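You operate a simulated robot arm through the tools that you are given. There is no shell and no other tool.

You run a simulated robot arm. Do the job below in one go: nothing can be reset, and whatever is moved stays where it is left.

TASK
Set the controls near the counter in front of the shoe dryer. At the end: the power button is switched on; the fan button is switched on; the green soap stands on top of the blue ice block; the warm button is switched on; whatever was shut is shut again. Leave all else as you found it, and nothing knocked over.

Only the result counts: the job must be done as asked and must still hold three seconds after the hand-in. Knocking over, shifting, dropping, spilling or breaking anything else fails it.

THE ROBOT
A 7-joint arm with a two-finger gripper, fixed in place. Base frame: the origin is on the floor under the middle of its stand, x ahead of it, y to its left, z up; the work surface is at about z = 900. Readings come in mm, degrees, newtons and seconds.
With the tool pointing down near the work surface it reaches from about 340 to 720 mm from the base axis. Its first joint turns from -66.0 to 66.0 degrees. Payload 2.45 kg.
The TCP is the grasp point between the finger pads, 26 mm short of the fingertips. In the tool frame z runs along the fingers and y along their closing line. The gripper opens to 96 mm; its body begins 69 mm behind the TCP.
Orientation is told as [roll, pitch, yaw] about the base's x, y, z axes, in that order, counted from this pose: with the fingers straight down and closing along the base's y, the tool's x points along the base's -x, its y along +y and its z along -z.

THE INTERFACE
- The arm moves only by the tool jog_arm. Its argument "motion" is a list of rows, each a list of 7 numbers: the shift along the tool's x, y, z in units of 200 mm (1.0 is 200 mm), then the turn, a rotation vector about the tool's x, y, z in units of 90 degrees (1.0 is 90 degrees), then the closure in counts, from 0 (fully open) to 255 (shut). In form: [[tx, ty, tz, wx, wy, wz, grip], ...]. A call has 1 to 20 rows; each row is the pose to reach, as a shift and turn from the pose commanded when the call began, along the tool's axes at that moment. A call with a number of a shift or a turn outside -1 to 1 is refused whole. Each row takes 0.2 s and may step no farther than 50 mm and 8.6 degrees from the row before; otherwise, or with a gripper value out of range, the whole call is refused. Where a pose cannot be reached the arm comes as near as it can. A force on the tool above 40 N (or 10 N above the force at the start of the call, whichever is more), or a blocked arm, ends the call early, and 0.2 s more pass. Each finger travels about 50 mm/s and halts on what it meets, pressing with about 37 N; the grip force reading is that of the motor and also rises with nothing between the fingers. The clock runs only during rows and for 0.2 s after the last one: add rows that repeat a pose to give the fingers time. It gives the time, the measured TCP pose, the force on the tool (base axes), the opening and the grip force at its end, in the units of the frame above (readings bear some noise), with the torque about the TCP (base axes, N m) and any sound that the robot's microphone picked up.
- Cameras (640 x 400 px; columns grow to the right, rows downward): "scene" is fixed at [168, -389.7, 1429.2]; the picture's right is [0.78, -0.63, 0.00], its down [-0.33, -0.41, -0.85] and it looks along [0.53, 0.66, -0.52] (base axes); focal length 280 px, centre (320, 200). "wrist" rides on the gripper at [82, 3, -98] in the tool frame; the picture's right is [-0.04, 1.00, 0.00], its down [-0.73, -0.03, -0.68] and it looks along [-0.68, -0.03, 0.73] (tool axes); focal length 256 px, centre (320, 200).
- camera(camera): a new picture of that camera. The clock stands still meanwhile.
- pixel_to_xyz(camera, pixels): for up to 12 pixels [column, row] of the newest picture of that camera ("zoom" is the newest enlarged one), the place [x, y, z] in the base frame of the surface seen there, good to about 2 mm. The clock stands still meanwhile.
- close_up(camera, box): a new picture of the part [left, top, right, bottom] of that camera's present view, enlarged. The clock stands still meanwhile.
- job_done(): hands the job in; it is judged then, once.

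Leave the gripper open and the arm clear of the work at the hand-in unless told otherwise.

The tools are called after "Emit:" by a JSON object that holds its "name" and its "arguments". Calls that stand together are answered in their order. jog_arm: Moves the arm, as the interface text tells. Its arguments: {"type":"object","properties":{"motion":{"type":"array"}},"required":["motion"]} The other tools are called the same way: camera (camera) takes a picture; pixel_to_xyz (camera, pixels) gives the place of the surface under pixels of a picture; close_up (camera, box) takes an enlarged picture of a part of a camera's view; job_done () hands the job in.

At the start:

```text
time: 0.0
tcp_pos: [413.4, 85.4, 1191.7]
orientation: [0.0, 0.0, 0.1]
force: [-0.6, -0.4, -1.0]
moment: [0.02, 0.0, 0.0]
gripper_width: 95.6
gripper_force: 0.0
```

scene: 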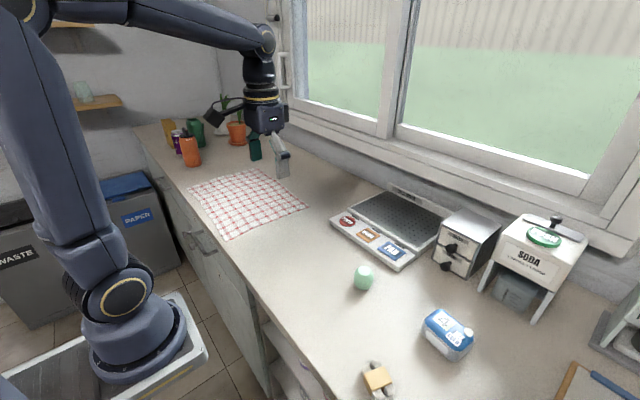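
wrist: 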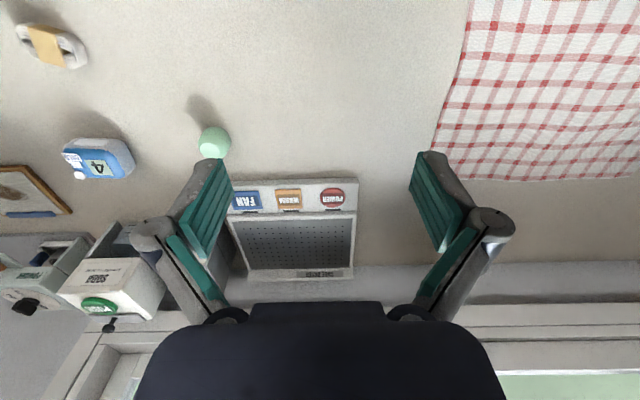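

I see the shoe dryer (the perforated tray) with its power, warm and fan buttons, the green soap at about (364,278) in the scene view, and a blue block at about (449,335). I'll enlarge these areas first.

Emit:
{"name": "close_up", "arguments": {"camera": "scene", "box": [320, 180, 460, 280]}}

Emit:
{"name": "close_up", "arguments": {"camera": "scene", "box": [340, 250, 500, 400]}}

Emit:
{"name": "close_up", "arguments": {"camera": "wrist", "box": [200, 160, 380, 290]}}

Emit:
{"name": "close_up", "arguments": {"camera": "scene", "box": [420, 180, 640, 400]}}

```text
4.00 times, centred on (390, 230) of scene
```

zoom: 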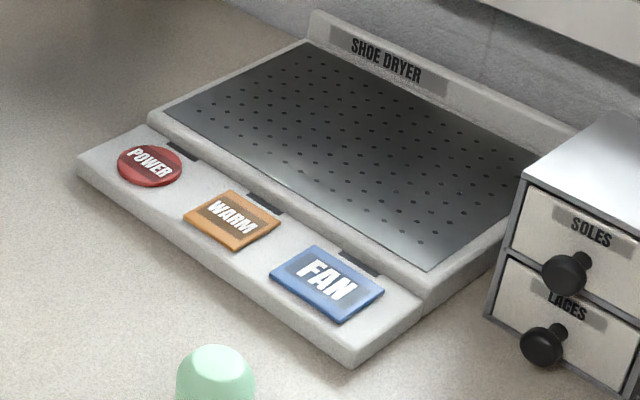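

```text
2.67 times, centred on (420, 325) of scene
```

zoom: 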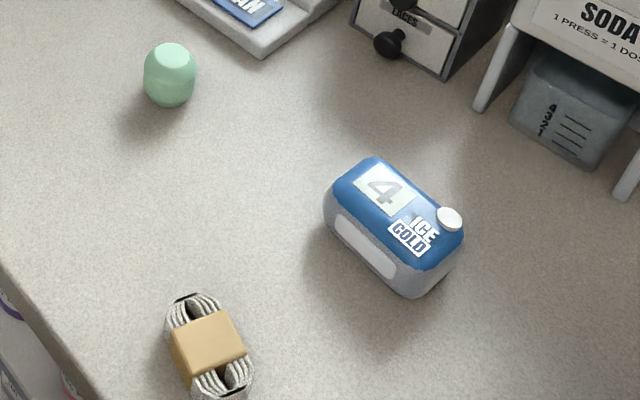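

```text
3.08 times, centred on (290, 225) of wrist
```

zoom: 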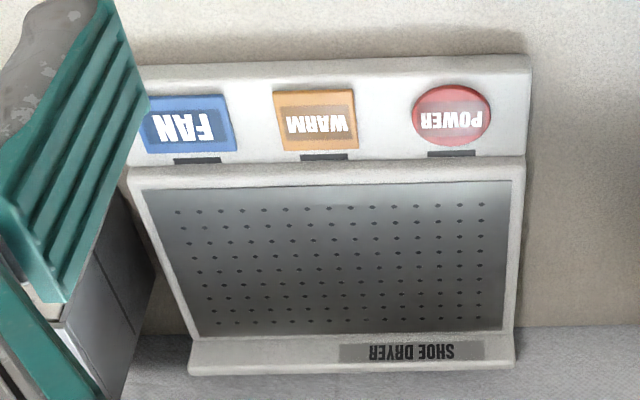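

```text
1.82 times, centred on (530, 290) of scene
```

zoom: 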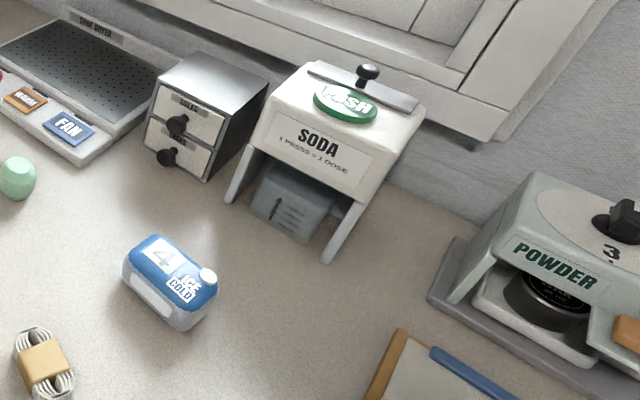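

The three buttons each have a dark lamp behind them, all apparently unlit. Next I'll measure points on the buttons, the soap and the ice block, using the scene and wrist pictures.

Emit:
{"name": "pixel_to_xyz", "arguments": {"camera": "scene", "pixels": [[347.5, 221], [368, 235], [392, 251], [335, 225], [410, 268], [364, 267], [364, 280], [364, 290], [357, 278], [372, 278], [443, 322], [455, 330]]}}

Emit:
{"name": "pixel_to_xyz", "arguments": {"camera": "wrist", "pixels": [[332, 197], [289, 199], [246, 201], [215, 142], [203, 150], [228, 150], [100, 160], [65, 160], [133, 160], [100, 140], [78, 175], [100, 178]]}}

```text
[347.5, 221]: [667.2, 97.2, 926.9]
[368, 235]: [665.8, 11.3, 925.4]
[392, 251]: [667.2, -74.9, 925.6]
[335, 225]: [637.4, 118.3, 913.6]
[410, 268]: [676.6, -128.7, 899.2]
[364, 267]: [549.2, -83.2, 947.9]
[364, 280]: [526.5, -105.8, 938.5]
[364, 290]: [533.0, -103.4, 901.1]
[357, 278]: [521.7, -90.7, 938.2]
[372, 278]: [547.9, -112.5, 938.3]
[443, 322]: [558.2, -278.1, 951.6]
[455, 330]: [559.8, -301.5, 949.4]
```

```text
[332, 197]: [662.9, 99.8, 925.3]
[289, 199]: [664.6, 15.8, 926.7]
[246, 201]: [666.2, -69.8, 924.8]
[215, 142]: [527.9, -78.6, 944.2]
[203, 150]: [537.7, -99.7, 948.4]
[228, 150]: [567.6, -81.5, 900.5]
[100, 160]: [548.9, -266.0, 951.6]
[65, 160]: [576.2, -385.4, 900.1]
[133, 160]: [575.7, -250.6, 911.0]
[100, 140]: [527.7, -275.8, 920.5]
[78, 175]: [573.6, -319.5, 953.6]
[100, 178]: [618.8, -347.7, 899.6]
```

The buttons sit at about x 666, y 98 / 13 / -73, with tops at z 926. I'll measure the wall, the sill, the drawer cabinet and the soap and block outlines so I can keep clear of them.

Emit:
{"name": "pixel_to_xyz", "arguments": {"camera": "scene", "pixels": [[420, 198], [440, 170], [430, 130], [500, 218], [470, 212], [447, 222], [450, 250], [480, 270], [400, 210], [530, 235], [545, 240], [452, 205]]}}

Emit:
{"name": "close_up", "arguments": {"camera": "wrist", "box": [40, 110, 260, 220]}}

Emit:
{"name": "close_up", "arguments": {"camera": "scene", "box": [415, 295, 485, 370]}}

```text
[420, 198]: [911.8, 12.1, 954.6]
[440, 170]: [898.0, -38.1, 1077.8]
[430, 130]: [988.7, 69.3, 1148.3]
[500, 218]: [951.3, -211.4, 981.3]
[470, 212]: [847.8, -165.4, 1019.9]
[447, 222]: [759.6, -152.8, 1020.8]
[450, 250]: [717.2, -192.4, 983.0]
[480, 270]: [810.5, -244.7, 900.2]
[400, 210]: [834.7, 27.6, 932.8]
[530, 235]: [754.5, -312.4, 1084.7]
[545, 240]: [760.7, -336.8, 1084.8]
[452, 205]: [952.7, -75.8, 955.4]
```

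```text
2.91 times, centred on (150, 165) of wrist
```

zoom: 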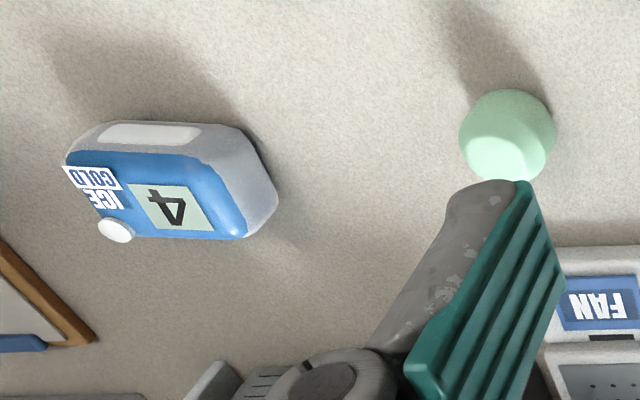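

```text
5.33 times, centred on (450, 332) of scene
```

zoom: 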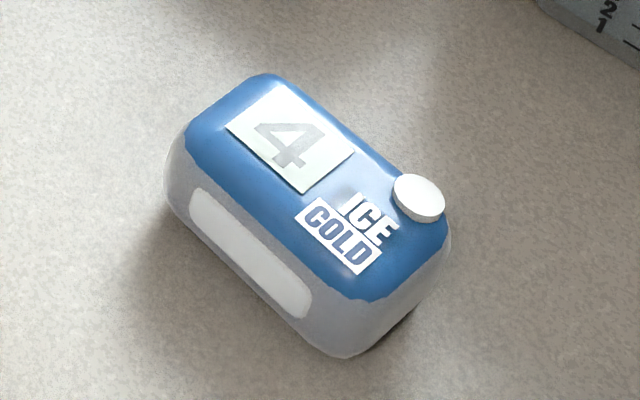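

The wall and sill are beyond x of about 900 and the cabinet top is at z 1020. Now I'll measure the ice block in the newest enlarged picture, including the label corners, the cap and the edges.

Emit:
{"name": "pixel_to_xyz", "arguments": {"camera": "zoom", "pixels": [[280, 85], [225, 127], [355, 150], [303, 193], [290, 140], [420, 195], [400, 205], [380, 295], [195, 125], [230, 200], [420, 250], [330, 345]]}}

Emit:
{"name": "pixel_to_xyz", "arguments": {"camera": "scene", "pixels": [[449, 213], [440, 225], [434, 238], [432, 257], [452, 247], [449, 265], [467, 278], [498, 222], [475, 246], [470, 209]]}}

```text
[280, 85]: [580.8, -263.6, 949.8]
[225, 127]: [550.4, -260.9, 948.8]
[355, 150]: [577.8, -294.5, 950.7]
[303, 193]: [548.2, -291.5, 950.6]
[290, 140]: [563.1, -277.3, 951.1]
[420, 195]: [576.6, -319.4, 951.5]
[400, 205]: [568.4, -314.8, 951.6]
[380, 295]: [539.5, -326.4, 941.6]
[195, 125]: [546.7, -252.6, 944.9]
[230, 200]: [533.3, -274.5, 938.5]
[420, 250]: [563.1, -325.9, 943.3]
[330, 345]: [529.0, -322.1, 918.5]
```

```text
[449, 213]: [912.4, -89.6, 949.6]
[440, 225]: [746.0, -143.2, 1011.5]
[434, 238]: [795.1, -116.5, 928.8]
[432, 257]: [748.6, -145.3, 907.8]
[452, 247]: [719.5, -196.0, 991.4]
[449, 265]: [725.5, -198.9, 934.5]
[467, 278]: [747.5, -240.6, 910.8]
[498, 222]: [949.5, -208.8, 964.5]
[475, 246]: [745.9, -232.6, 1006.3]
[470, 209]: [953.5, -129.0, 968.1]
```

Next I'll shut the gripper and move to a safe point above the dryer near the power button, about (603, 98, 1052).

Emit:
{"name": "jog_arm", "arguments": {"motion": [[-0.119, 0.008, 0.0875, 0, 0, 0, 255], [-0.238, 0.016, 0.175, 0, 0, 0, 255], [-0.356, 0.024, 0.2625, 0, 0, 0, 255], [-0.475, 0.032, 0.35, 0, 0, 0, 255], [-0.594, 0.04, 0.4375, 0, 0, 0, 255], [-0.713, 0.048, 0.525, 0, 0, 0, 255], [-0.831, 0.056, 0.6125, 0, 0, 0, 255], [-0.95, 0.064, 0.7, 0, 0, 0, 255], [-0.95, 0.064, 0.7, 0, 0, 0, 255]]}}

```text
time: 2.0
tcp_pos: [606.1, 98.1, 1051.6]
orientation: [0.0, 0.1, -0.1]
force: [-0.1, 0.0, -0.6]
moment: [-0.01, 0.01, -0.02]
gripper_width: 0.0
gripper_force: 28.2
```

The gripper is shut at (606, 98, 1052). I'll look through the wrist camera to check the button positions from closer.

Emit:
{"name": "camera", "arguments": {"camera": "wrist"}}

Emit:
{"name": "camera", "arguments": {"camera": "scene"}}

```text
taken
```

wrist: 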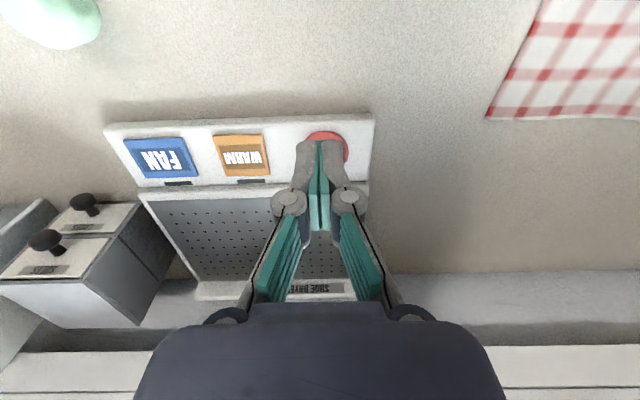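

```text
taken
```

scene: 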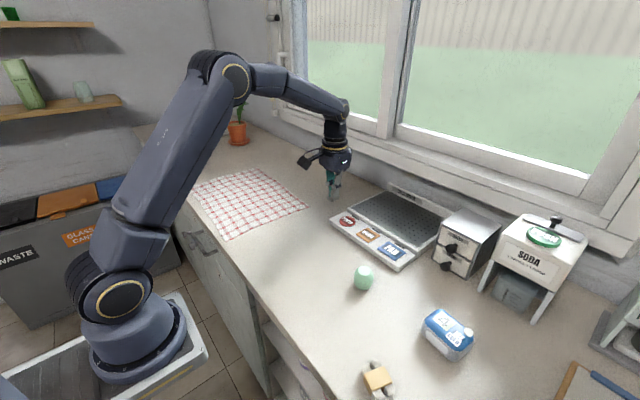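

The warm and fan buttons are fully visible at about (241,156) and (161,158), and the power button is partly hidden at (335,140). I'll measure them more precisely.

Emit:
{"name": "pixel_to_xyz", "arguments": {"camera": "wrist", "pixels": [[241, 156], [216, 138], [266, 172], [161, 158], [130, 142], [194, 176], [335, 136], [344, 145], [178, 184], [250, 182], [120, 135], [370, 150]]}}

Emit:
{"name": "close_up", "arguments": {"camera": "wrist", "box": [100, 110, 380, 220]}}

```text
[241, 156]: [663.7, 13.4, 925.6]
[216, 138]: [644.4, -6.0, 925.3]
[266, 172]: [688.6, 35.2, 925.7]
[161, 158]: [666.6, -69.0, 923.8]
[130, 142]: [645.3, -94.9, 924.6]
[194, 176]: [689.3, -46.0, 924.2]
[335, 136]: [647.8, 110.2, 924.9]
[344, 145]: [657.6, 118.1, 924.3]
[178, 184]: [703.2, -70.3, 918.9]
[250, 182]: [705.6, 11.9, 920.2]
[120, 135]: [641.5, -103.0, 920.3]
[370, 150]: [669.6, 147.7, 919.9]
```

```text
2.29 times, centred on (240, 165) of wrist
```

zoom: 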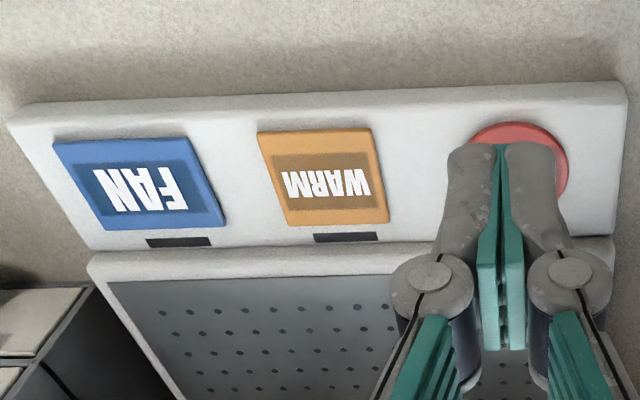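

The button centres are about (665, 98), (666, 14) and (667, -70), with tops near z 925. I'll move to a hover at about (665, 98, 970) over the power button.

Emit:
{"name": "jog_arm", "arguments": {"motion": [[-0.075, 0, 0.1, 0, 0, 0, 255], [-0.15, 0, 0.2, 0, 0, 0, 255], [-0.225, 0, 0.3, 0, 0, 0, 255], [-0.295, 0, 0.408, 0, 0, 0, 255], [-0.295, 0, 0.408, 0, 0, 0, 255]]}}

```text
time: 3.2
tcp_pos: [663.4, 98.1, 970.5]
orientation: [0.0, 0.1, 0.0]
force: [0.6, 0.7, 0.2]
moment: [0.01, 0.0, 0.03]
gripper_width: 0.1
gripper_force: 28.3
```

The fingertips are about 19 mm above the power button. I'll descend slowly to about 3 mm of press and read the force and sound.

Emit:
{"name": "jog_arm", "arguments": {"motion": [[0, 0, 0.04, 0, 0, 0, 255], [0, 0, 0.08, 0, 0, 0, 255], [0, 0, 0.09, 0, 0, 0, 255], [0, 0, 0.1, 0, 0, 0, 255], [0, 0, 0.105, 0, 0, 0, 255], [0, 0, 0.11, 0, 0, 0, 255], [0, 0, 0.115, 0, 0, 0, 255]]}}

```text
time: 4.8
tcp_pos: [663.0, 98.4, 947.0]
orientation: [0.0, 0.0, 0.0]
force: [-0.1, 0.6, 2.5]
moment: [0.01, -0.01, 0.0]
gripper_width: 6.3
gripper_force: 28.9
heard: click
```

I heard a click with a light contact force. I'll retreat straight up and check the lamp.

Emit:
{"name": "jog_arm", "arguments": {"motion": [[0, 0, -0.05, 0, 0, 0, 255], [0, 0, -0.15, 0, 0, 0, 255], [0, 0, -0.25, 0, 0, 0, 255], [0, 0, -0.25, 0, 0, 0, 255]]}}

Emit:
{"name": "close_up", "arguments": {"camera": "scene", "box": [320, 180, 460, 280]}}

Emit:
{"name": "close_up", "arguments": {"camera": "wrist", "box": [100, 60, 420, 260]}}

```text
time: 5.8
tcp_pos: [664.6, 97.1, 997.7]
orientation: [-0.1, 0.1, 0.1]
force: [-0.1, 0.3, 1.1]
moment: [0.03, 0.0, 0.04]
gripper_width: 0.1
gripper_force: 28.7
```

```text
4.00 times, centred on (390, 230) of scene
```

zoom: 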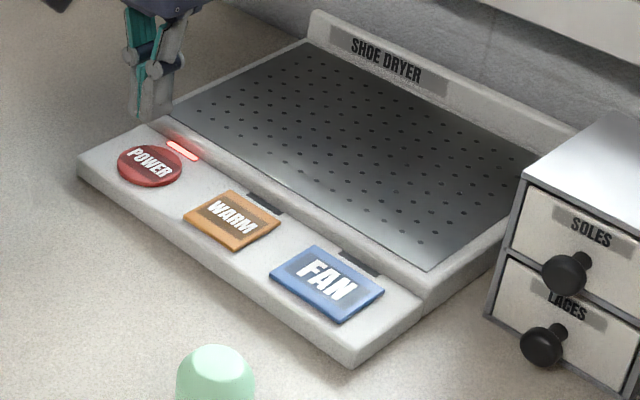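

```text
2.00 times, centred on (260, 160) of wrist
```

zoom: 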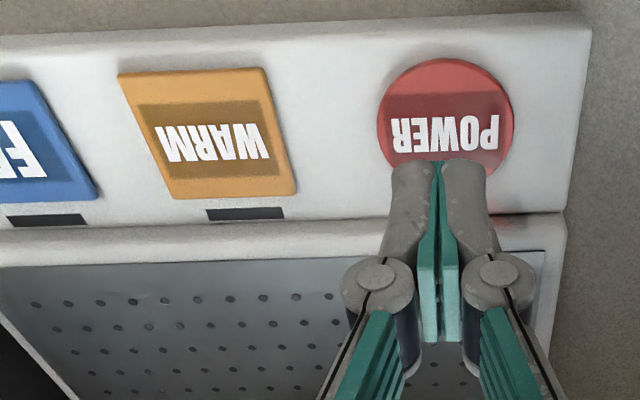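

The power lamp is lit red. Next I'll move over to hover above the fan button at (667, -70, 970).

Emit:
{"name": "jog_arm", "arguments": {"motion": [[-0.002, -0.167, 0, 0, 0, 0, 255], [-0.005, -0.334, 0, 0, 0, 0, 255], [-0.007, -0.5, 0, 0, 0, 0, 255], [-0.01, -0.667, 0, 0, 0, 0, 255], [-0.01, -0.837, 0, 0, 0, 0, 255], [-0.01, -0.837, 0.07, 0, 0, 0, 255], [-0.01, -0.837, 0.138, 0, 0, 0, 255], [-0.01, -0.837, 0.138, 0, 0, 0, 255]]}}

Emit:
{"name": "close_up", "arguments": {"camera": "wrist", "box": [160, 60, 480, 260]}}

Emit:
{"name": "camera", "arguments": {"camera": "scene"}}

```text
time: 7.6
tcp_pos: [665.9, -69.5, 970.3]
orientation: [0.0, 0.0, 0.0]
force: [-0.3, -0.5, -0.7]
moment: [0.01, -0.02, 0.0]
gripper_width: 0.2
gripper_force: 28.6
```

```text
2.00 times, centred on (320, 160) of wrist
```

zoom: 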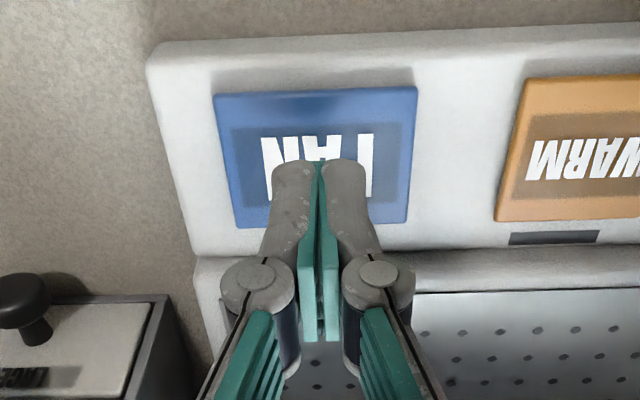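

```text
taken
```

scene: 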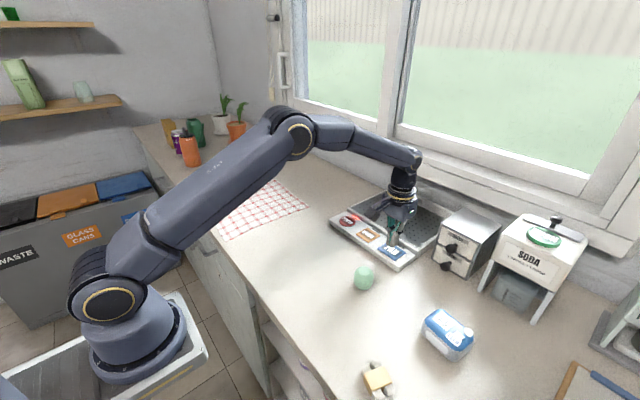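

The fingers are centred above the fan button and clear of the cabinet. I'll press as I did for power.

Emit:
{"name": "jog_arm", "arguments": {"motion": [[0, 0, 0.04, 0, 0, 0, 255], [0, 0, 0.08, 0, 0, 0, 255], [0, 0, 0.09, 0, 0, 0, 255], [0, 0, 0.1, 0, 0, 0, 255], [0, 0, 0.105, 0, 0, 0, 255], [0, 0, 0.11, 0, 0, 0, 255], [0, 0, 0.115, 0, 0, 0, 255]]}}

```text
time: 9.2
tcp_pos: [665.2, -68.7, 947.1]
orientation: [0.0, -0.1, 0.0]
force: [1.4, -0.3, 2.5]
moment: [0.0, -0.04, -0.03]
gripper_width: 5.9
gripper_force: 28.9
heard: click
```

I heard another click. I'll retreat and check the lamps.

Emit:
{"name": "jog_arm", "arguments": {"motion": [[0, 0, -0.05, 0, 0, 0, 255], [0, 0, -0.15, 0, 0, 0, 255], [0, 0, -0.25, 0, 0, 0, 255], [0, 0, -0.25, 0, 0, 0, 255]]}}

Emit:
{"name": "close_up", "arguments": {"camera": "scene", "box": [320, 180, 460, 280]}}

Emit:
{"name": "close_up", "arguments": {"camera": "wrist", "box": [160, 60, 640, 360]}}

```text
time: 10.2
tcp_pos: [664.9, -69.9, 996.1]
orientation: [0.0, -0.1, 0.0]
force: [-0.3, -0.5, 0.0]
moment: [-0.02, 0.01, -0.02]
gripper_width: 0.1
gripper_force: 28.7
```

```text
4.00 times, centred on (390, 230) of scene
```

zoom: 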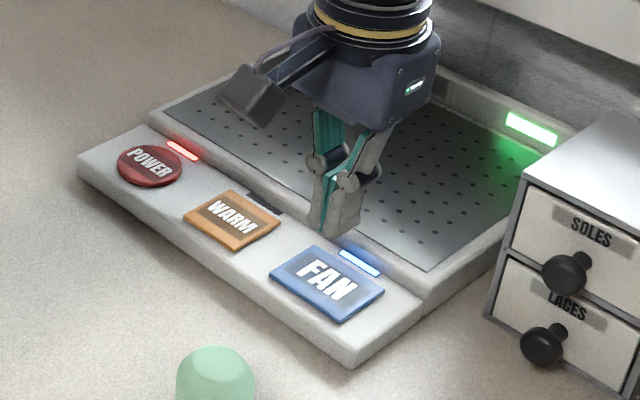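

```text
1.33 times, centred on (400, 210) of wrist
```

zoom: 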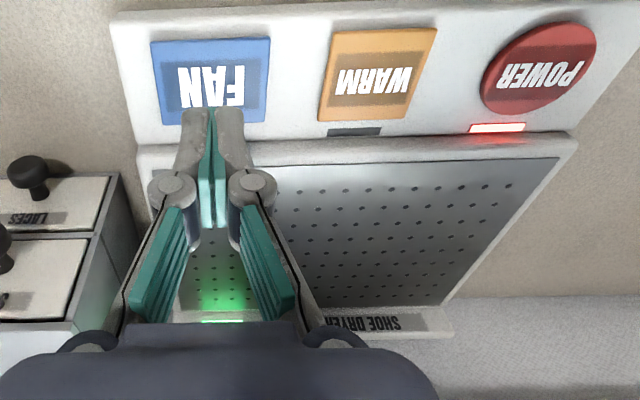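

The power (red) and fan (blue) lamps are lit, and a green lamp on the backboard came on too. Next is the warm button, hovering at (666, 14, 970).

Emit:
{"name": "jog_arm", "arguments": {"motion": [[-0.005, 0.14, 0, 0, 0, 0, 255], [-0.005, 0.28, 0, 0, 0, 0, 255], [-0.005, 0.42, 0, 0, 0, 0, 255], [-0.005, 0.42, 0.07, 0, 0, 0, 255], [-0.005, 0.42, 0.13, 0, 0, 0, 255], [-0.005, 0.42, 0.13, 0, 0, 0, 255]]}}

Emit:
{"name": "close_up", "arguments": {"camera": "wrist", "box": [160, 60, 480, 260]}}

```text
time: 11.6
tcp_pos: [666.9, 13.7, 970.6]
orientation: [0.1, 0.1, 0.0]
force: [0.0, -0.2, 0.6]
moment: [0.0, 0.01, 0.03]
gripper_width: 0.0
gripper_force: 28.4
```

```text
2.00 times, centred on (320, 160) of wrist
```

zoom: 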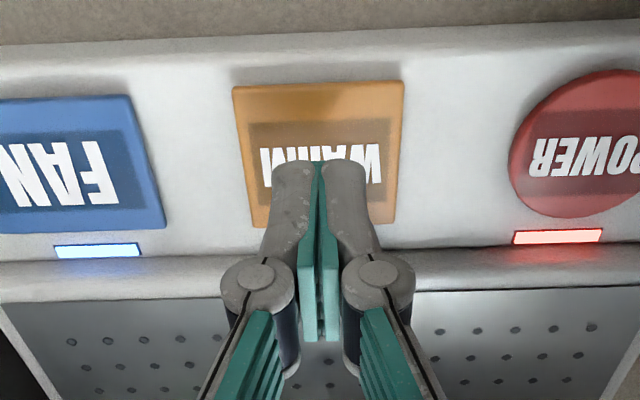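

The fingers are centred above the warm button, so I'll press it the same way.

Emit:
{"name": "jog_arm", "arguments": {"motion": [[0, 0, 0.04, 0, 0, 0, 255], [0, 0, 0.08, 0, 0, 0, 255], [0, 0, 0.09, 0, 0, 0, 255], [0, 0, 0.1, 0, 0, 0, 255], [0, 0, 0.105, 0, 0, 0, 255], [0, 0, 0.11, 0, 0, 0, 255], [0, 0, 0.115, 0, 0, 0, 255]]}}

```text
time: 13.2
tcp_pos: [666.0, 14.9, 948.6]
orientation: [0.0, 0.0, 0.0]
force: [0.4, 0.1, 2.0]
moment: [-0.02, 0.02, 0.0]
gripper_width: 6.2
gripper_force: 28.9
heard: click
```

I heard a click. I'll retreat higher and check all the lamps.

Emit:
{"name": "jog_arm", "arguments": {"motion": [[0, 0, -0.05, 0, 0, 0, 255], [0, 0, -0.2, 0, 0, 0, 255], [0, 0, -0.4, 0, 0, 0, 255], [0, 0, -0.6, 0, 0, 0, 255], [0, 0, -0.6, 0, 0, 0, 255]]}}

Emit:
{"name": "close_up", "arguments": {"camera": "scene", "box": [320, 180, 460, 280]}}

Emit:
{"name": "camera", "arguments": {"camera": "wrist"}}

```text
time: 14.4
tcp_pos: [666.3, 14.0, 1068.3]
orientation: [0.0, 0.0, 0.0]
force: [-0.2, 0.3, -0.3]
moment: [-0.01, 0.01, -0.01]
gripper_width: 0.0
gripper_force: 28.6
```

```text
4.00 times, centred on (390, 230) of scene
```

zoom: 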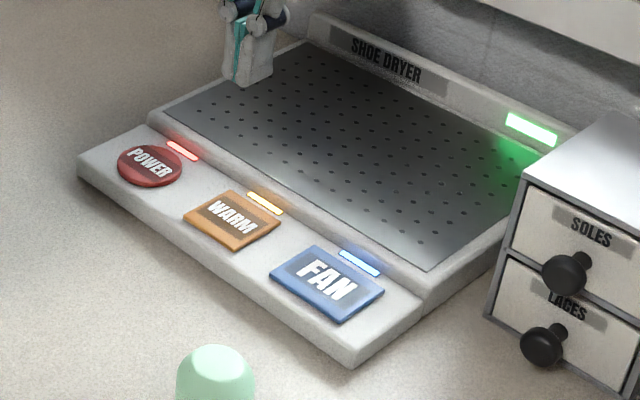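

```text
taken
```

wrist: 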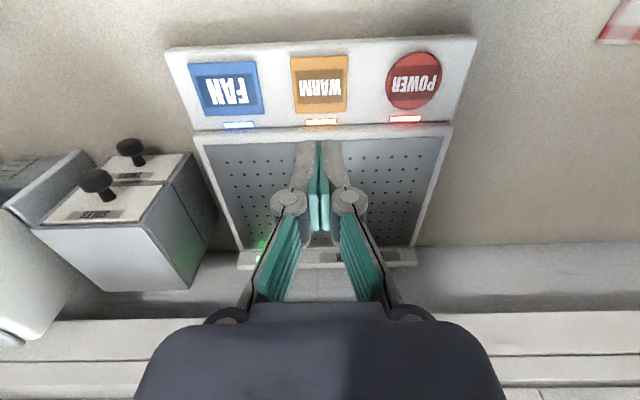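

All three lamps are lit. For the soap, I'll move back to about (470, -95, 1068), opening the gripper on the way, and look at the soap and block.

Emit:
{"name": "jog_arm", "arguments": {"motion": [[0.163, -0.09, 0, 0, 0, 0, 255], [0.327, -0.18, 0, 0, 0, 0, 200], [0.49, -0.27, 0, 0, 0, 0, 100], [0.653, -0.36, 0, 0, 0, 0, 0], [0.817, -0.45, 0, 0, 0, 0, 0], [0.98, -0.545, 0, 0, 0, 0, 0], [0.98, -0.545, 0, 0, 0, 0, 0]]}}

Emit:
{"name": "camera", "arguments": {"camera": "wrist"}}

Emit:
{"name": "camera", "arguments": {"camera": "scene"}}

```text
time: 16.0
tcp_pos: [469.2, -93.7, 1068.4]
orientation: [0.1, 0.0, 0.0]
force: [-0.3, 0.4, -0.8]
moment: [-0.01, 0.0, -0.01]
gripper_width: 96.0
gripper_force: 0.2
```

```text
taken
```

wrist: 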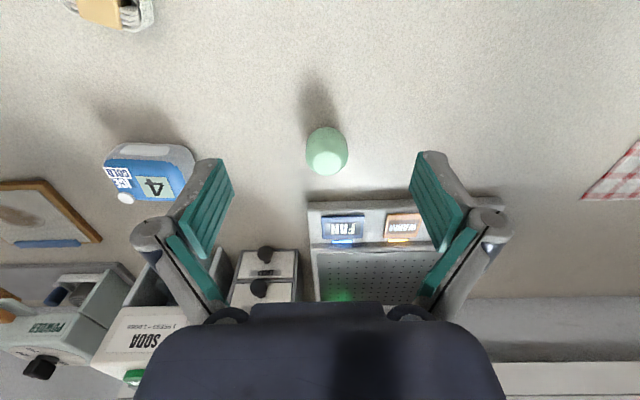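

```text
taken
```

scene: 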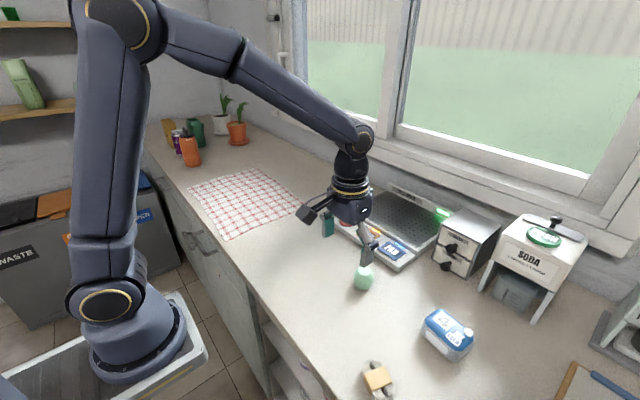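

The soap is at about (327,152) in the wrist picture. I'll enlarge it and measure its top and sides.

Emit:
{"name": "close_up", "arguments": {"camera": "wrist", "box": [287, 110, 367, 190]}}

Emit:
{"name": "pixel_to_xyz", "arguments": {"camera": "wrist", "pixels": [[327, 160], [327, 152], [327, 172], [313, 160], [340, 160], [327, 135], [310, 148], [344, 148], [318, 168], [336, 168], [320, 140], [334, 140]]}}

```text
5.00 times, centred on (327, 150) of wrist
```

zoom: 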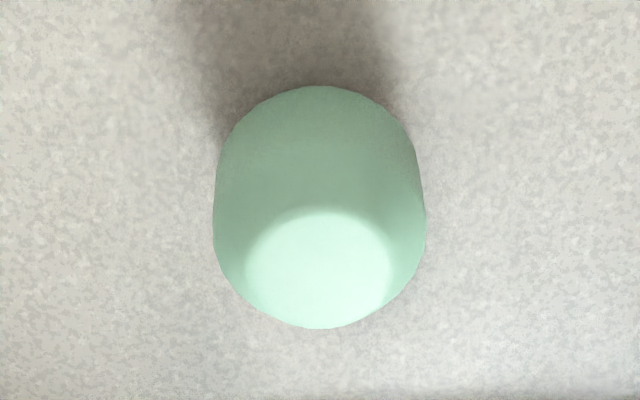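

```text
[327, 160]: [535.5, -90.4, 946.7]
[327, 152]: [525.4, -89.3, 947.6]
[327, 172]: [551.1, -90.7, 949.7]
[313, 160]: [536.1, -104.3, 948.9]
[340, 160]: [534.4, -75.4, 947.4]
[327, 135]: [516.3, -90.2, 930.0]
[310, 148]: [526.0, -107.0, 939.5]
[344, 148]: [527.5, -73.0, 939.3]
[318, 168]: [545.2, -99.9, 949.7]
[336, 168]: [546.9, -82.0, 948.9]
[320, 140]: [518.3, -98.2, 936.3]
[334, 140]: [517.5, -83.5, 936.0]
```

The soap's axis is at about (538.5, -90.5), with its top at z 948 and a widest radius of about 22 mm. I'll hover above it at z 1000 with the gripper open.

Emit:
{"name": "jog_arm", "arguments": {"motion": [[-0.116, 0.005, 0.085, 0, 0, 0, 0], [-0.231, 0.011, 0.17, 0, 0, 0, 0], [-0.3465, 0.016, 0.255, 0, 0, 0, 0], [-0.3465, 0.016, 0.342, 0, 0, 0, 0], [-0.3465, 0.016, 0.342, 0, 0, 0, 0]]}}

Emit:
{"name": "camera", "arguments": {"camera": "wrist"}}

Emit:
{"name": "close_up", "arguments": {"camera": "scene", "box": [310, 220, 420, 300]}}

```text
time: 17.2
tcp_pos: [540.5, -90.9, 998.2]
orientation: [0.0, 0.0, 0.0]
force: [-0.6, -0.2, 0.1]
moment: [-0.01, -0.01, -0.01]
gripper_width: 96.1
gripper_force: 0.0
```

```text
taken
```

wrist: 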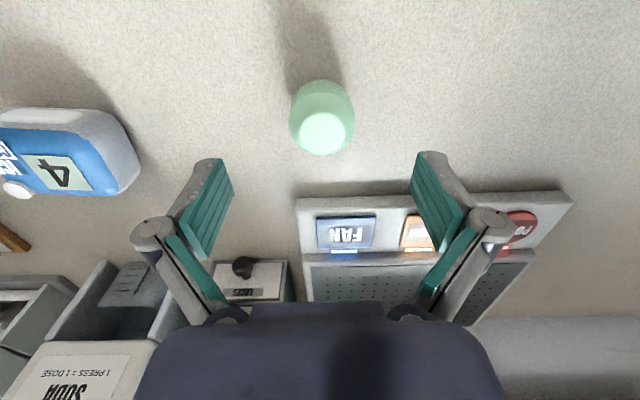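

```text
5.00 times, centred on (365, 260) of scene
```

zoom: 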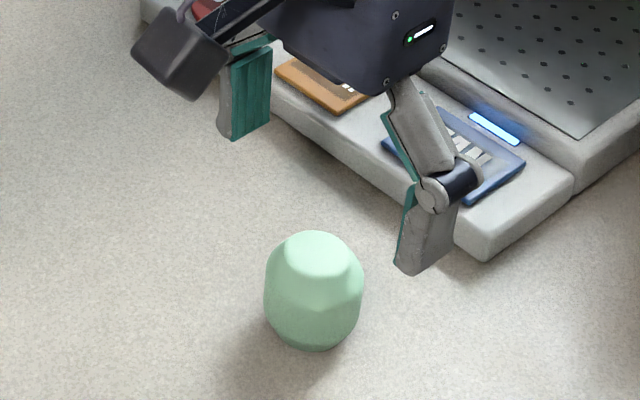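

The fingers straddle the soap line. I'll re-measure the soap from this nearer view.

Emit:
{"name": "pixel_to_xyz", "arguments": {"camera": "wrist", "pixels": [[324, 132], [324, 118], [324, 150], [304, 132], [346, 132], [324, 95], [324, 84], [292, 115], [354, 115], [293, 105], [353, 105], [324, 153]]}}

Emit:
{"name": "close_up", "arguments": {"camera": "wrist", "box": [274, 70, 374, 170]}}

```text
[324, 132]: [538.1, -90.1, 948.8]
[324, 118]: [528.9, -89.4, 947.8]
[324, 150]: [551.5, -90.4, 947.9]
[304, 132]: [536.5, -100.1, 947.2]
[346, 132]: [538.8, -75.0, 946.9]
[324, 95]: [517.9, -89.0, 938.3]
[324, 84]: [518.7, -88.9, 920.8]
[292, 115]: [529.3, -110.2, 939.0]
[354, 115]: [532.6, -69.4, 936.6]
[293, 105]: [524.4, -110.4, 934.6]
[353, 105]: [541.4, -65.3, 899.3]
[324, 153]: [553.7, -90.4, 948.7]
```

```text
4.00 times, centred on (324, 120) of wrist
```

zoom: 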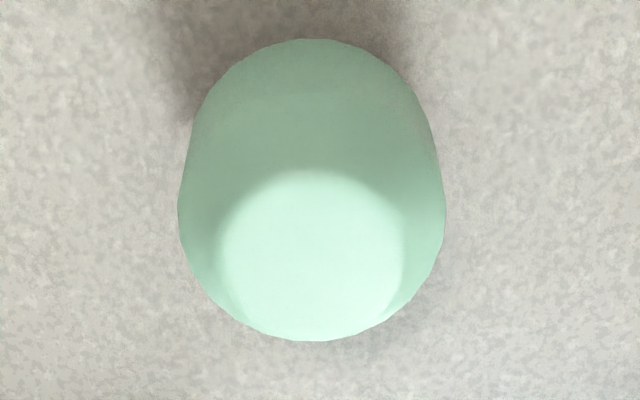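

The soap centre is confirmed at about (539.3, -90.5). I'll descend 64 mm to about TCP z 935, leaving the fingertips about 9 mm above the counter.

Emit:
{"name": "jog_arm", "arguments": {"motion": [[0, 0, 0.1, 0, 0, 0, 0], [0, 0, 0.2, 0, 0, 0, 0], [0, 0, 0.27, 0, 0, 0, 0], [0, 0, 0.32, 0, 0, 0, 0], [0, 0, 0.32, 0, 0, 0, 0]]}}

Emit:
{"name": "camera", "arguments": {"camera": "wrist"}}

Emit:
{"name": "close_up", "arguments": {"camera": "scene", "box": [310, 220, 420, 300]}}

```text
time: 18.4
tcp_pos: [539.6, -91.7, 935.6]
orientation: [0.0, 0.0, -0.1]
force: [0.5, -0.5, -0.6]
moment: [-0.05, 0.01, 0.01]
gripper_width: 95.9
gripper_force: 0.1
```

```text
taken
```

wrist: 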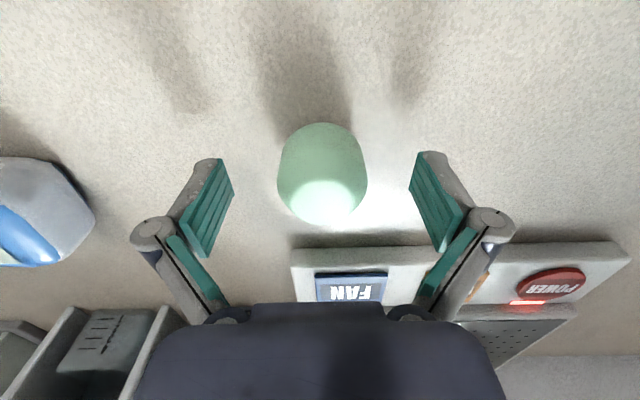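

```text
5.00 times, centred on (365, 260) of scene
```

zoom: 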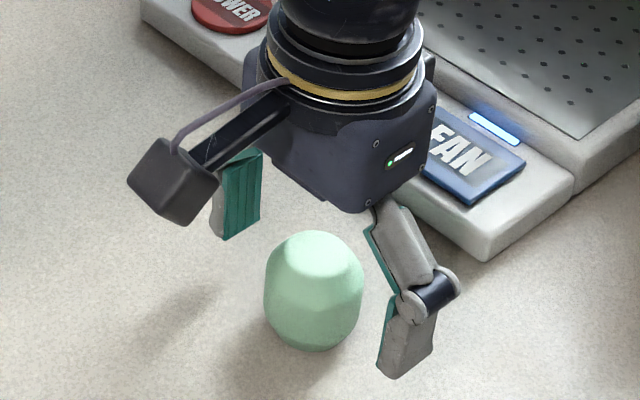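

The soap is centred between the pads. I'll close on it with several repeated rows so the fingers have time to reach it.

Emit:
{"name": "jog_arm", "arguments": {"motion": [[0, 0, 0, 0, 0, 0, 100], [0, 0, 0, 0, 0, 0, 180], [0, 0, 0, 0, 0, 0, 255], [0, 0, 0, 0, 0, 0, 255], [0, 0, 0, 0, 0, 0, 255], [0, 0, 0, 0, 0, 0, 255], [0, 0, 0, 0, 0, 0, 255]]}}

Emit:
{"name": "close_up", "arguments": {"camera": "scene", "box": [310, 220, 420, 300]}}

```text
time: 20.0
tcp_pos: [539.8, -91.1, 935.8]
orientation: [0.0, 0.1, -0.1]
force: [-0.6, 0.0, 2.3]
moment: [-0.05, 0.0, -0.03]
gripper_width: 44.6
gripper_force: 37.2
```

```text
5.00 times, centred on (365, 260) of scene
```

zoom: 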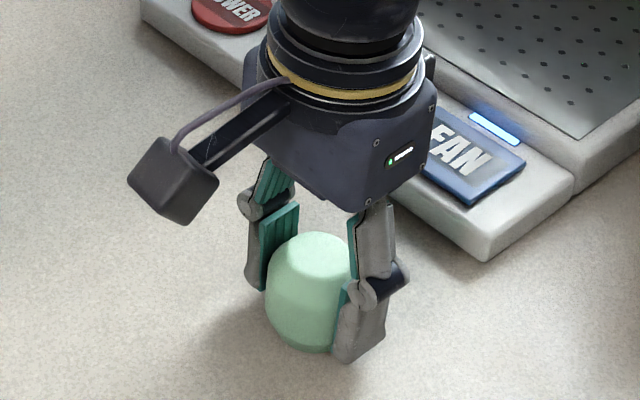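

The soap is gripped at 44.6 mm wide with 37 N. I'll lift it slowly by 40 mm first and check the grip.

Emit:
{"name": "jog_arm", "arguments": {"motion": [[0, 0, -0.02, 0, 0, 0, 255], [0, 0, -0.05, 0, 0, 0, 255], [0, 0, -0.1, 0, 0, 0, 255], [0, 0, -0.15, 0, 0, 0, 255], [0, 0, -0.2, 0, 0, 0, 255], [0, 0, -0.2, 0, 0, 0, 255]]}}

Emit:
{"name": "close_up", "arguments": {"camera": "scene", "box": [310, 200, 420, 300]}}

Emit:
{"name": "camera", "arguments": {"camera": "wrist"}}

```text
time: 21.4
tcp_pos: [539.0, -91.3, 974.9]
orientation: [0.1, 0.0, 0.0]
force: [0.3, -0.1, -0.5]
moment: [-0.04, 0.0, 0.01]
gripper_width: 44.6
gripper_force: 37.2
```

```text
4.00 times, centred on (365, 250) of scene
```

zoom: 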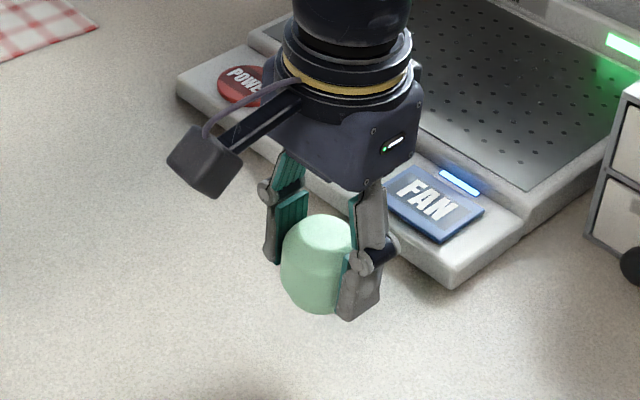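

```text
taken
```

wrist: 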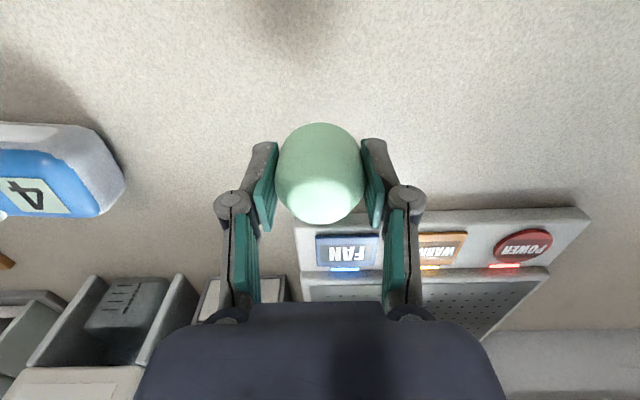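

The soap is held upright and unslipped. I'll raise it and move to about (480, -190, 1060) to view the ice block beside the soap.

Emit:
{"name": "jog_arm", "arguments": {"motion": [[0.0, 0.0, -0.12, 0, 0, 0, 255], [0.02, -0.03, -0.28, 0, 0, 0, 255], [0.08, -0.13, -0.425, 0, 0, 0, 255], [0.15, -0.25, -0.425, 0, 0, 0, 255], [0.22, -0.37, -0.425, 0, 0, 0, 255], [0.295, -0.495, -0.425, 0, 0, 0, 255], [0.295, -0.495, -0.425, 0, 0, 0, 255]]}}

Emit:
{"name": "camera", "arguments": {"camera": "wrist"}}

Emit:
{"name": "camera", "arguments": {"camera": "scene"}}

```text
time: 23.0
tcp_pos: [480.5, -191.4, 1060.4]
orientation: [0.0, 0.0, 0.1]
force: [-0.2, 0.4, -0.4]
moment: [0.0, 0.0, -0.03]
gripper_width: 44.2
gripper_force: 36.7
```

```text
taken
```

wrist: 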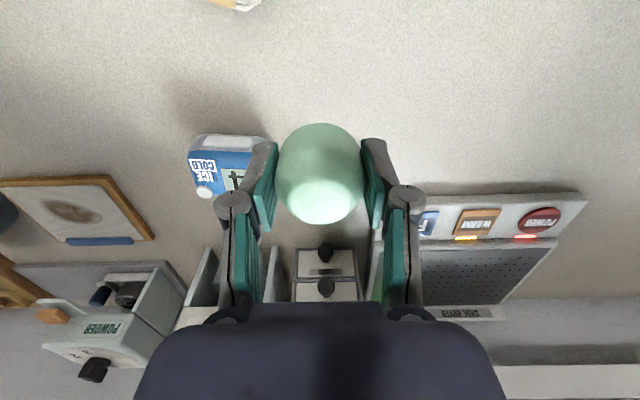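

```text
taken
```

scene: 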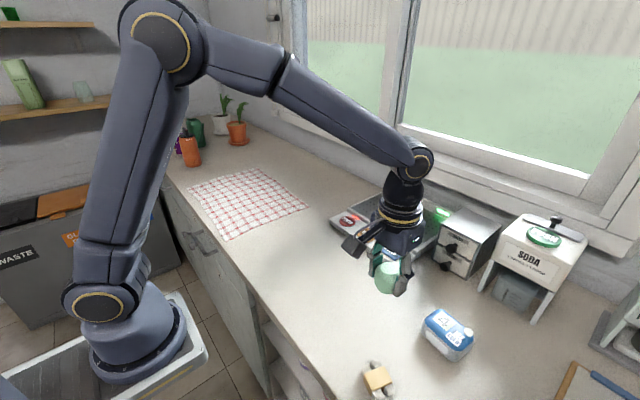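

The block is partly behind the finger here, so the unobstructed scene camera is better. I'll take a tight close-up of the block for a height map.

Emit:
{"name": "close_up", "arguments": {"camera": "scene", "box": [418, 300, 482, 364]}}

```text
6.25 times, centred on (450, 332) of scene
```

zoom: 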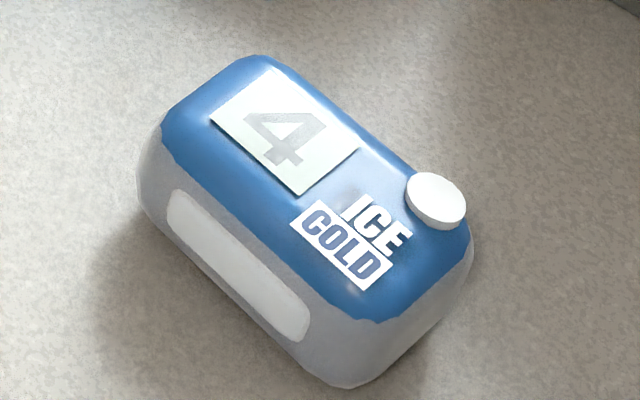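

Emit:
{"name": "pixel_to_xyz", "arguments": {"camera": "zoom", "pixels": [[250, 80], [200, 100], [180, 120], [220, 150], [260, 190], [270, 210], [330, 185], [370, 170], [350, 260], [390, 225], [420, 260], [380, 290]]}}

Emit:
{"name": "pixel_to_xyz", "arguments": {"camera": "zoom", "pixels": [[270, 70], [330, 125], [360, 145], [400, 172], [435, 195], [450, 190], [430, 222], [460, 235], [285, 130], [310, 150], [280, 250], [170, 150]]}}

```text
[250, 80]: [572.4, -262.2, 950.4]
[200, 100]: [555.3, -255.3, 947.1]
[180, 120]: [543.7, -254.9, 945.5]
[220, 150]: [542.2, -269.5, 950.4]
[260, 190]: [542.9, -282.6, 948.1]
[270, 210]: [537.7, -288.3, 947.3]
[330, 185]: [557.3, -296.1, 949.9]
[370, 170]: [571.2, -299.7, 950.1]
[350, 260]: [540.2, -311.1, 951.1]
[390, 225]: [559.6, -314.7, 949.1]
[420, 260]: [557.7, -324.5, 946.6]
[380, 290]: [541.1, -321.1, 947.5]
```

```text
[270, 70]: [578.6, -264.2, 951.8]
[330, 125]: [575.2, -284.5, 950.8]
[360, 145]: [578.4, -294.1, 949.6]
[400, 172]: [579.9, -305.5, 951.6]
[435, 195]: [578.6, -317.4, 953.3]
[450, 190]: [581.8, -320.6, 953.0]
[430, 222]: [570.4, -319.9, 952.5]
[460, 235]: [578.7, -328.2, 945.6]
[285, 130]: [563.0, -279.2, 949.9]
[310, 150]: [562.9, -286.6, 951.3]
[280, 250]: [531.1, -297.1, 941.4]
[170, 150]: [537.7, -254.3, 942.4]
```

The flat top is at z of about 950 over x 542–580 and y -262 to -320, with the cap at about (577, -319) reaching z 953. The soap target is (560.5, -286). First I'll check how close the soda dispenser and cabinet are to the gripper body there.

Emit:
{"name": "pixel_to_xyz", "arguments": {"camera": "scene", "pixels": [[525, 262], [505, 240], [555, 285], [482, 288], [534, 318], [452, 248], [449, 264], [510, 290], [560, 250], [515, 230]]}}

```text
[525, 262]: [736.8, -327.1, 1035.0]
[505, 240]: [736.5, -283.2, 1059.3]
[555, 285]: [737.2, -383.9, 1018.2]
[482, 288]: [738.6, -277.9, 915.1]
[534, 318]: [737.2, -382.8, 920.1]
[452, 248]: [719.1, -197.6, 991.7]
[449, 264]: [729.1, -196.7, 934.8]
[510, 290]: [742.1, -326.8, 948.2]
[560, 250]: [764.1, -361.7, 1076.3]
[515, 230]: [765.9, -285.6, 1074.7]
```

The dispenser front is at x 737, well clear of the block. I'll move to a hover above the block at (560.5, -286, 1020).

Emit:
{"name": "jog_arm", "arguments": {"motion": [[-0.08, -0.095, 0, 0, 0, 0, 255], [-0.16, -0.19, 0, 0, 0, 0, 255], [-0.24, -0.284, 0, 0, 0, 0, 255], [-0.32, -0.379, 0, 0, 0, 0, 255], [-0.4, -0.473, 0, 0, 0, 0, 255], [-0.4, -0.473, 0.1, 0, 0, 0, 255], [-0.4, -0.473, 0.2, 0, 0, 0, 255], [-0.4, -0.473, 0.2, 0, 0, 0, 255]]}}

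Emit:
{"name": "camera", "arguments": {"camera": "wrist"}}

Emit:
{"name": "close_up", "arguments": {"camera": "scene", "box": [395, 250, 515, 370]}}

```text
time: 24.8
tcp_pos: [562.0, -283.9, 1021.1]
orientation: [0.0, 0.0, 0.1]
force: [0.4, -0.2, -0.2]
moment: [-0.01, -0.01, 0.02]
gripper_width: 44.3
gripper_force: 36.9
```

```text
taken
```

wrist: 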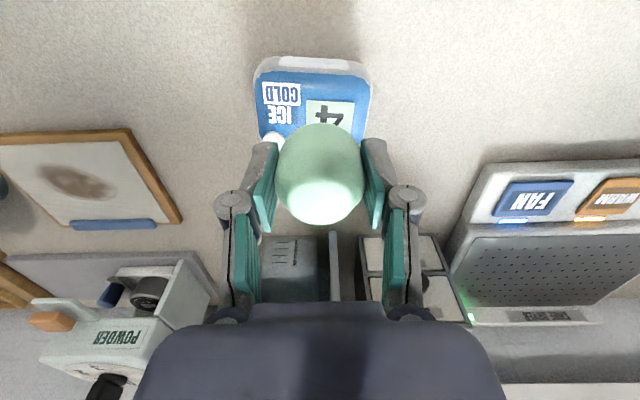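

```text
3.33 times, centred on (455, 310) of scene
```

zoom: 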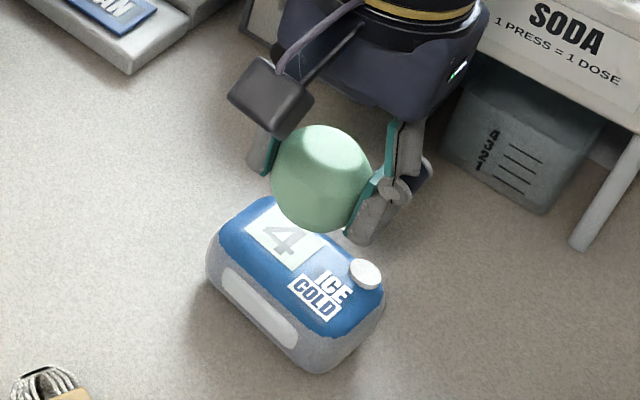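

The block is visible just ahead of the soap in the wrist view. I'll measure its edges there as a cross-check.

Emit:
{"name": "pixel_to_xyz", "arguments": {"camera": "wrist", "pixels": [[258, 110], [366, 110], [312, 62], [312, 75], [312, 90], [272, 138], [330, 115], [290, 110], [355, 100], [265, 90], [262, 130], [366, 130]]}}

```text
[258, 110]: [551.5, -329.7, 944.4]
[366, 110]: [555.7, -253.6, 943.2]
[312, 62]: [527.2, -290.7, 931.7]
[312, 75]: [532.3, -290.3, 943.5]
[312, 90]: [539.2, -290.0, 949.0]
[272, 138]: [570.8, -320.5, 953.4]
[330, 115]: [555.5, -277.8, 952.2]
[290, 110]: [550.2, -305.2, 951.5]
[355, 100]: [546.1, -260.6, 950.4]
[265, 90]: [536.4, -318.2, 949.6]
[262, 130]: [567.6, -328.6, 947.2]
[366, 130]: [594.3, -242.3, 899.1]
```

The block's centre is about (562, -291) and the soap axis is well inside its flat top. I'll lower to about 4 mm above contact.

Emit:
{"name": "jog_arm", "arguments": {"motion": [[0, 0, 0.05, 0, 0, 0, 255], [0, 0, 0.1, 0, 0, 0, 255], [0, 0, 0.13, 0, 0, 0, 255], [0, 0, 0.15, 0, 0, 0, 255], [0, 0, 0.15, 0, 0, 0, 255], [0, 0, 0.15, 0, 0, 0, 255]]}}

Emit:
{"name": "close_up", "arguments": {"camera": "scene", "box": [405, 270, 495, 360]}}

```text
time: 26.2
tcp_pos: [560.6, -284.6, 989.3]
orientation: [-0.1, 0.0, -0.1]
force: [-0.5, 0.4, -0.8]
moment: [0.06, 0.02, 0.01]
gripper_width: 44.2
gripper_force: 36.9
```

```text
4.44 times, centred on (450, 315) of scene
```

zoom: 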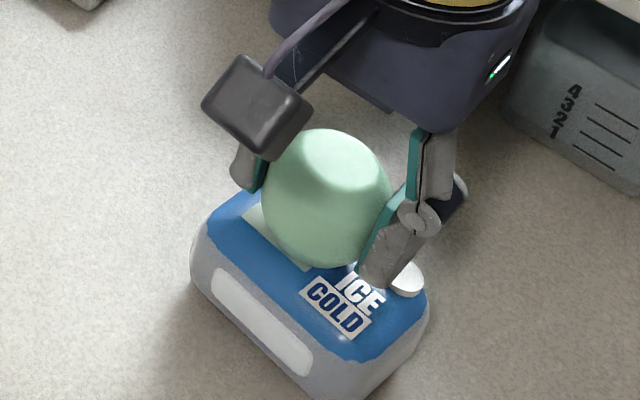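

The soap is just above the block and the right fingertip is still above the cap. I'll lower a further 2 mm and read the force.

Emit:
{"name": "jog_arm", "arguments": {"motion": [[0, 0, 0.005, 0, 0, 0, 255], [0, 0, 0.01, 0, 0, 0, 255], [0, 0, 0.01, 0, 0, 0, 255]]}}

```text
time: 27.0
tcp_pos: [560.3, -285.4, 988.3]
orientation: [0.0, -0.1, 0.0]
force: [-0.4, -0.1, -0.5]
moment: [0.0, 0.0, -0.01]
gripper_width: 44.2
gripper_force: 36.9
```

There is no contact yet, so I'll go another 1 mm in half-millimetre steps.

Emit:
{"name": "jog_arm", "arguments": {"motion": [[0, 0, 0.0025, 0, 0, 0, 255], [0, 0, 0.005, 0, 0, 0, 255], [0, 0, 0.005, 0, 0, 0, 255]]}}

```text
time: 27.8
tcp_pos: [560.3, -285.0, 986.9]
orientation: [0.0, 0.1, 0.0]
force: [0.3, -0.4, -0.6]
moment: [-0.04, -0.01, 0.01]
gripper_width: 44.1
gripper_force: 36.8
```

There is still no contact force, so I'll take another 1 mm in half-millimetre steps.

Emit:
{"name": "jog_arm", "arguments": {"motion": [[0, 0, 0.0025, 0, 0, 0, 255], [0, 0, 0.005, 0, 0, 0, 255], [0, 0, 0.005, 0, 0, 0, 255]]}}

Emit:
{"name": "close_up", "arguments": {"camera": "scene", "box": [420, 280, 480, 340]}}

```text
time: 28.6
tcp_pos: [559.9, -285.5, 985.3]
orientation: [-0.1, 0.0, 0.0]
force: [0.7, -0.2, -1.4]
moment: [0.01, -0.02, -0.01]
gripper_width: 44.4
gripper_force: 36.9
```

```text
6.67 times, centred on (450, 310) of scene
```

zoom: 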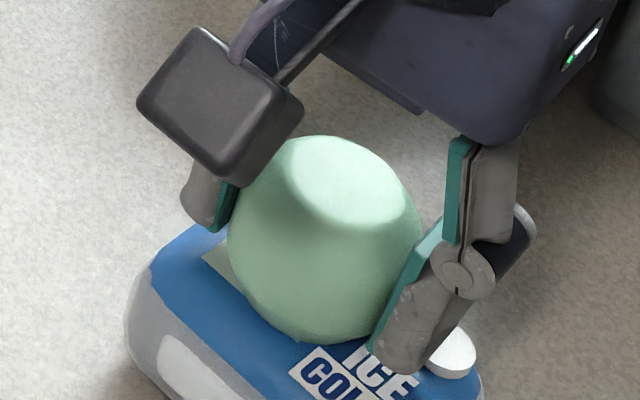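

There is still no clear contact. The force noise is about 1 N. I'll lower another 1 mm.

Emit:
{"name": "jog_arm", "arguments": {"motion": [[0, 0, 0.0025, 0, 0, 0, 255], [0, 0, 0.005, 0, 0, 0, 255], [0, 0, 0.005, 0, 0, 0, 255]]}}

```text
time: 29.4
tcp_pos: [560.2, -285.1, 984.8]
orientation: [0.0, 0.0, 0.0]
force: [0.5, -0.2, 0.8]
moment: [-0.04, 0.0, -0.01]
gripper_width: 44.2
gripper_force: 36.8
```

The vertical force reads 0.8 N, which is ambiguous. I'll lower another half millimetre and hold.

Emit:
{"name": "jog_arm", "arguments": {"motion": [[0, 0, 0.0025, 0, 0, 0, 255], [0, 0, 0.0025, 0, 0, 0, 255]]}}

```text
time: 30.0
tcp_pos: [559.8, -285.2, 986.5]
orientation: [0.1, -0.1, 0.0]
force: [-0.1, 1.2, 5.0]
moment: [-0.03, 0.04, 0.01]
gripper_width: 44.4
gripper_force: 36.5
```

Contact is now clear at 5 N. I'll open gently to about 60 mm, holding position, so the fingers come off the soap without reaching the cap.

Emit:
{"name": "jog_arm", "arguments": {"motion": [[0, 0, -0.001, 0, 0, 0, 135], [0, 0, -0.001, 0, 0, 0, 128], [0, 0, -0.001, 0, 0, 0, 120], [0, 0, -0.001, 0, 0, 0, 110], [0, 0, -0.001, 0, 0, 0, 100], [0, 0, -0.001, 0, 0, 0, 95], [0, 0, -0.001, 0, 0, 0, 95]]}}

Emit:
{"name": "close_up", "arguments": {"camera": "scene", "box": [410, 270, 490, 350]}}

Emit:
{"name": "camera", "arguments": {"camera": "wrist"}}

```text
time: 31.6
tcp_pos: [561.5, -284.1, 985.4]
orientation: [-0.1, 0.0, 0.0]
force: [0.7, 0.2, 0.3]
moment: [0.03, 0.02, 0.04]
gripper_width: 60.1
gripper_force: 0.0
```

```text
5.00 times, centred on (450, 310) of scene
```

zoom: 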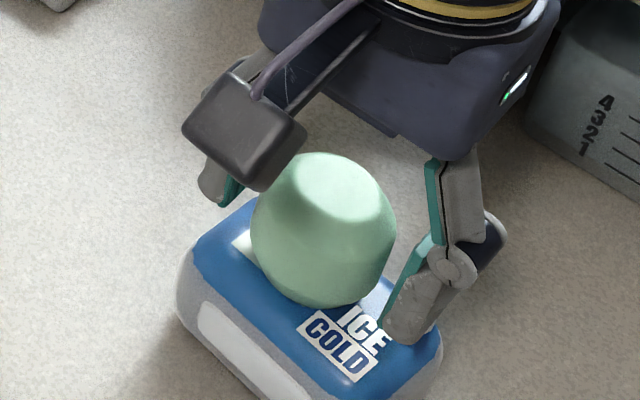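

```text
taken
```

wrist: 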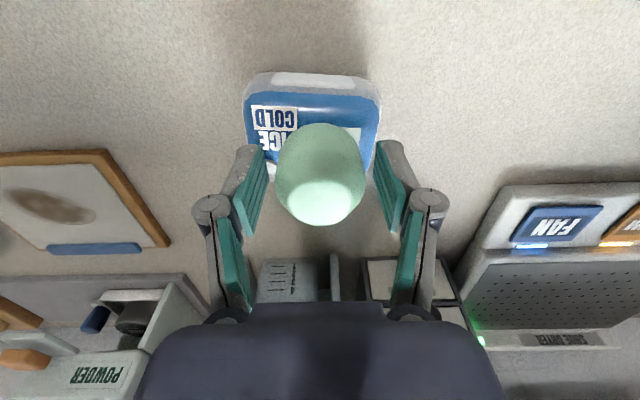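

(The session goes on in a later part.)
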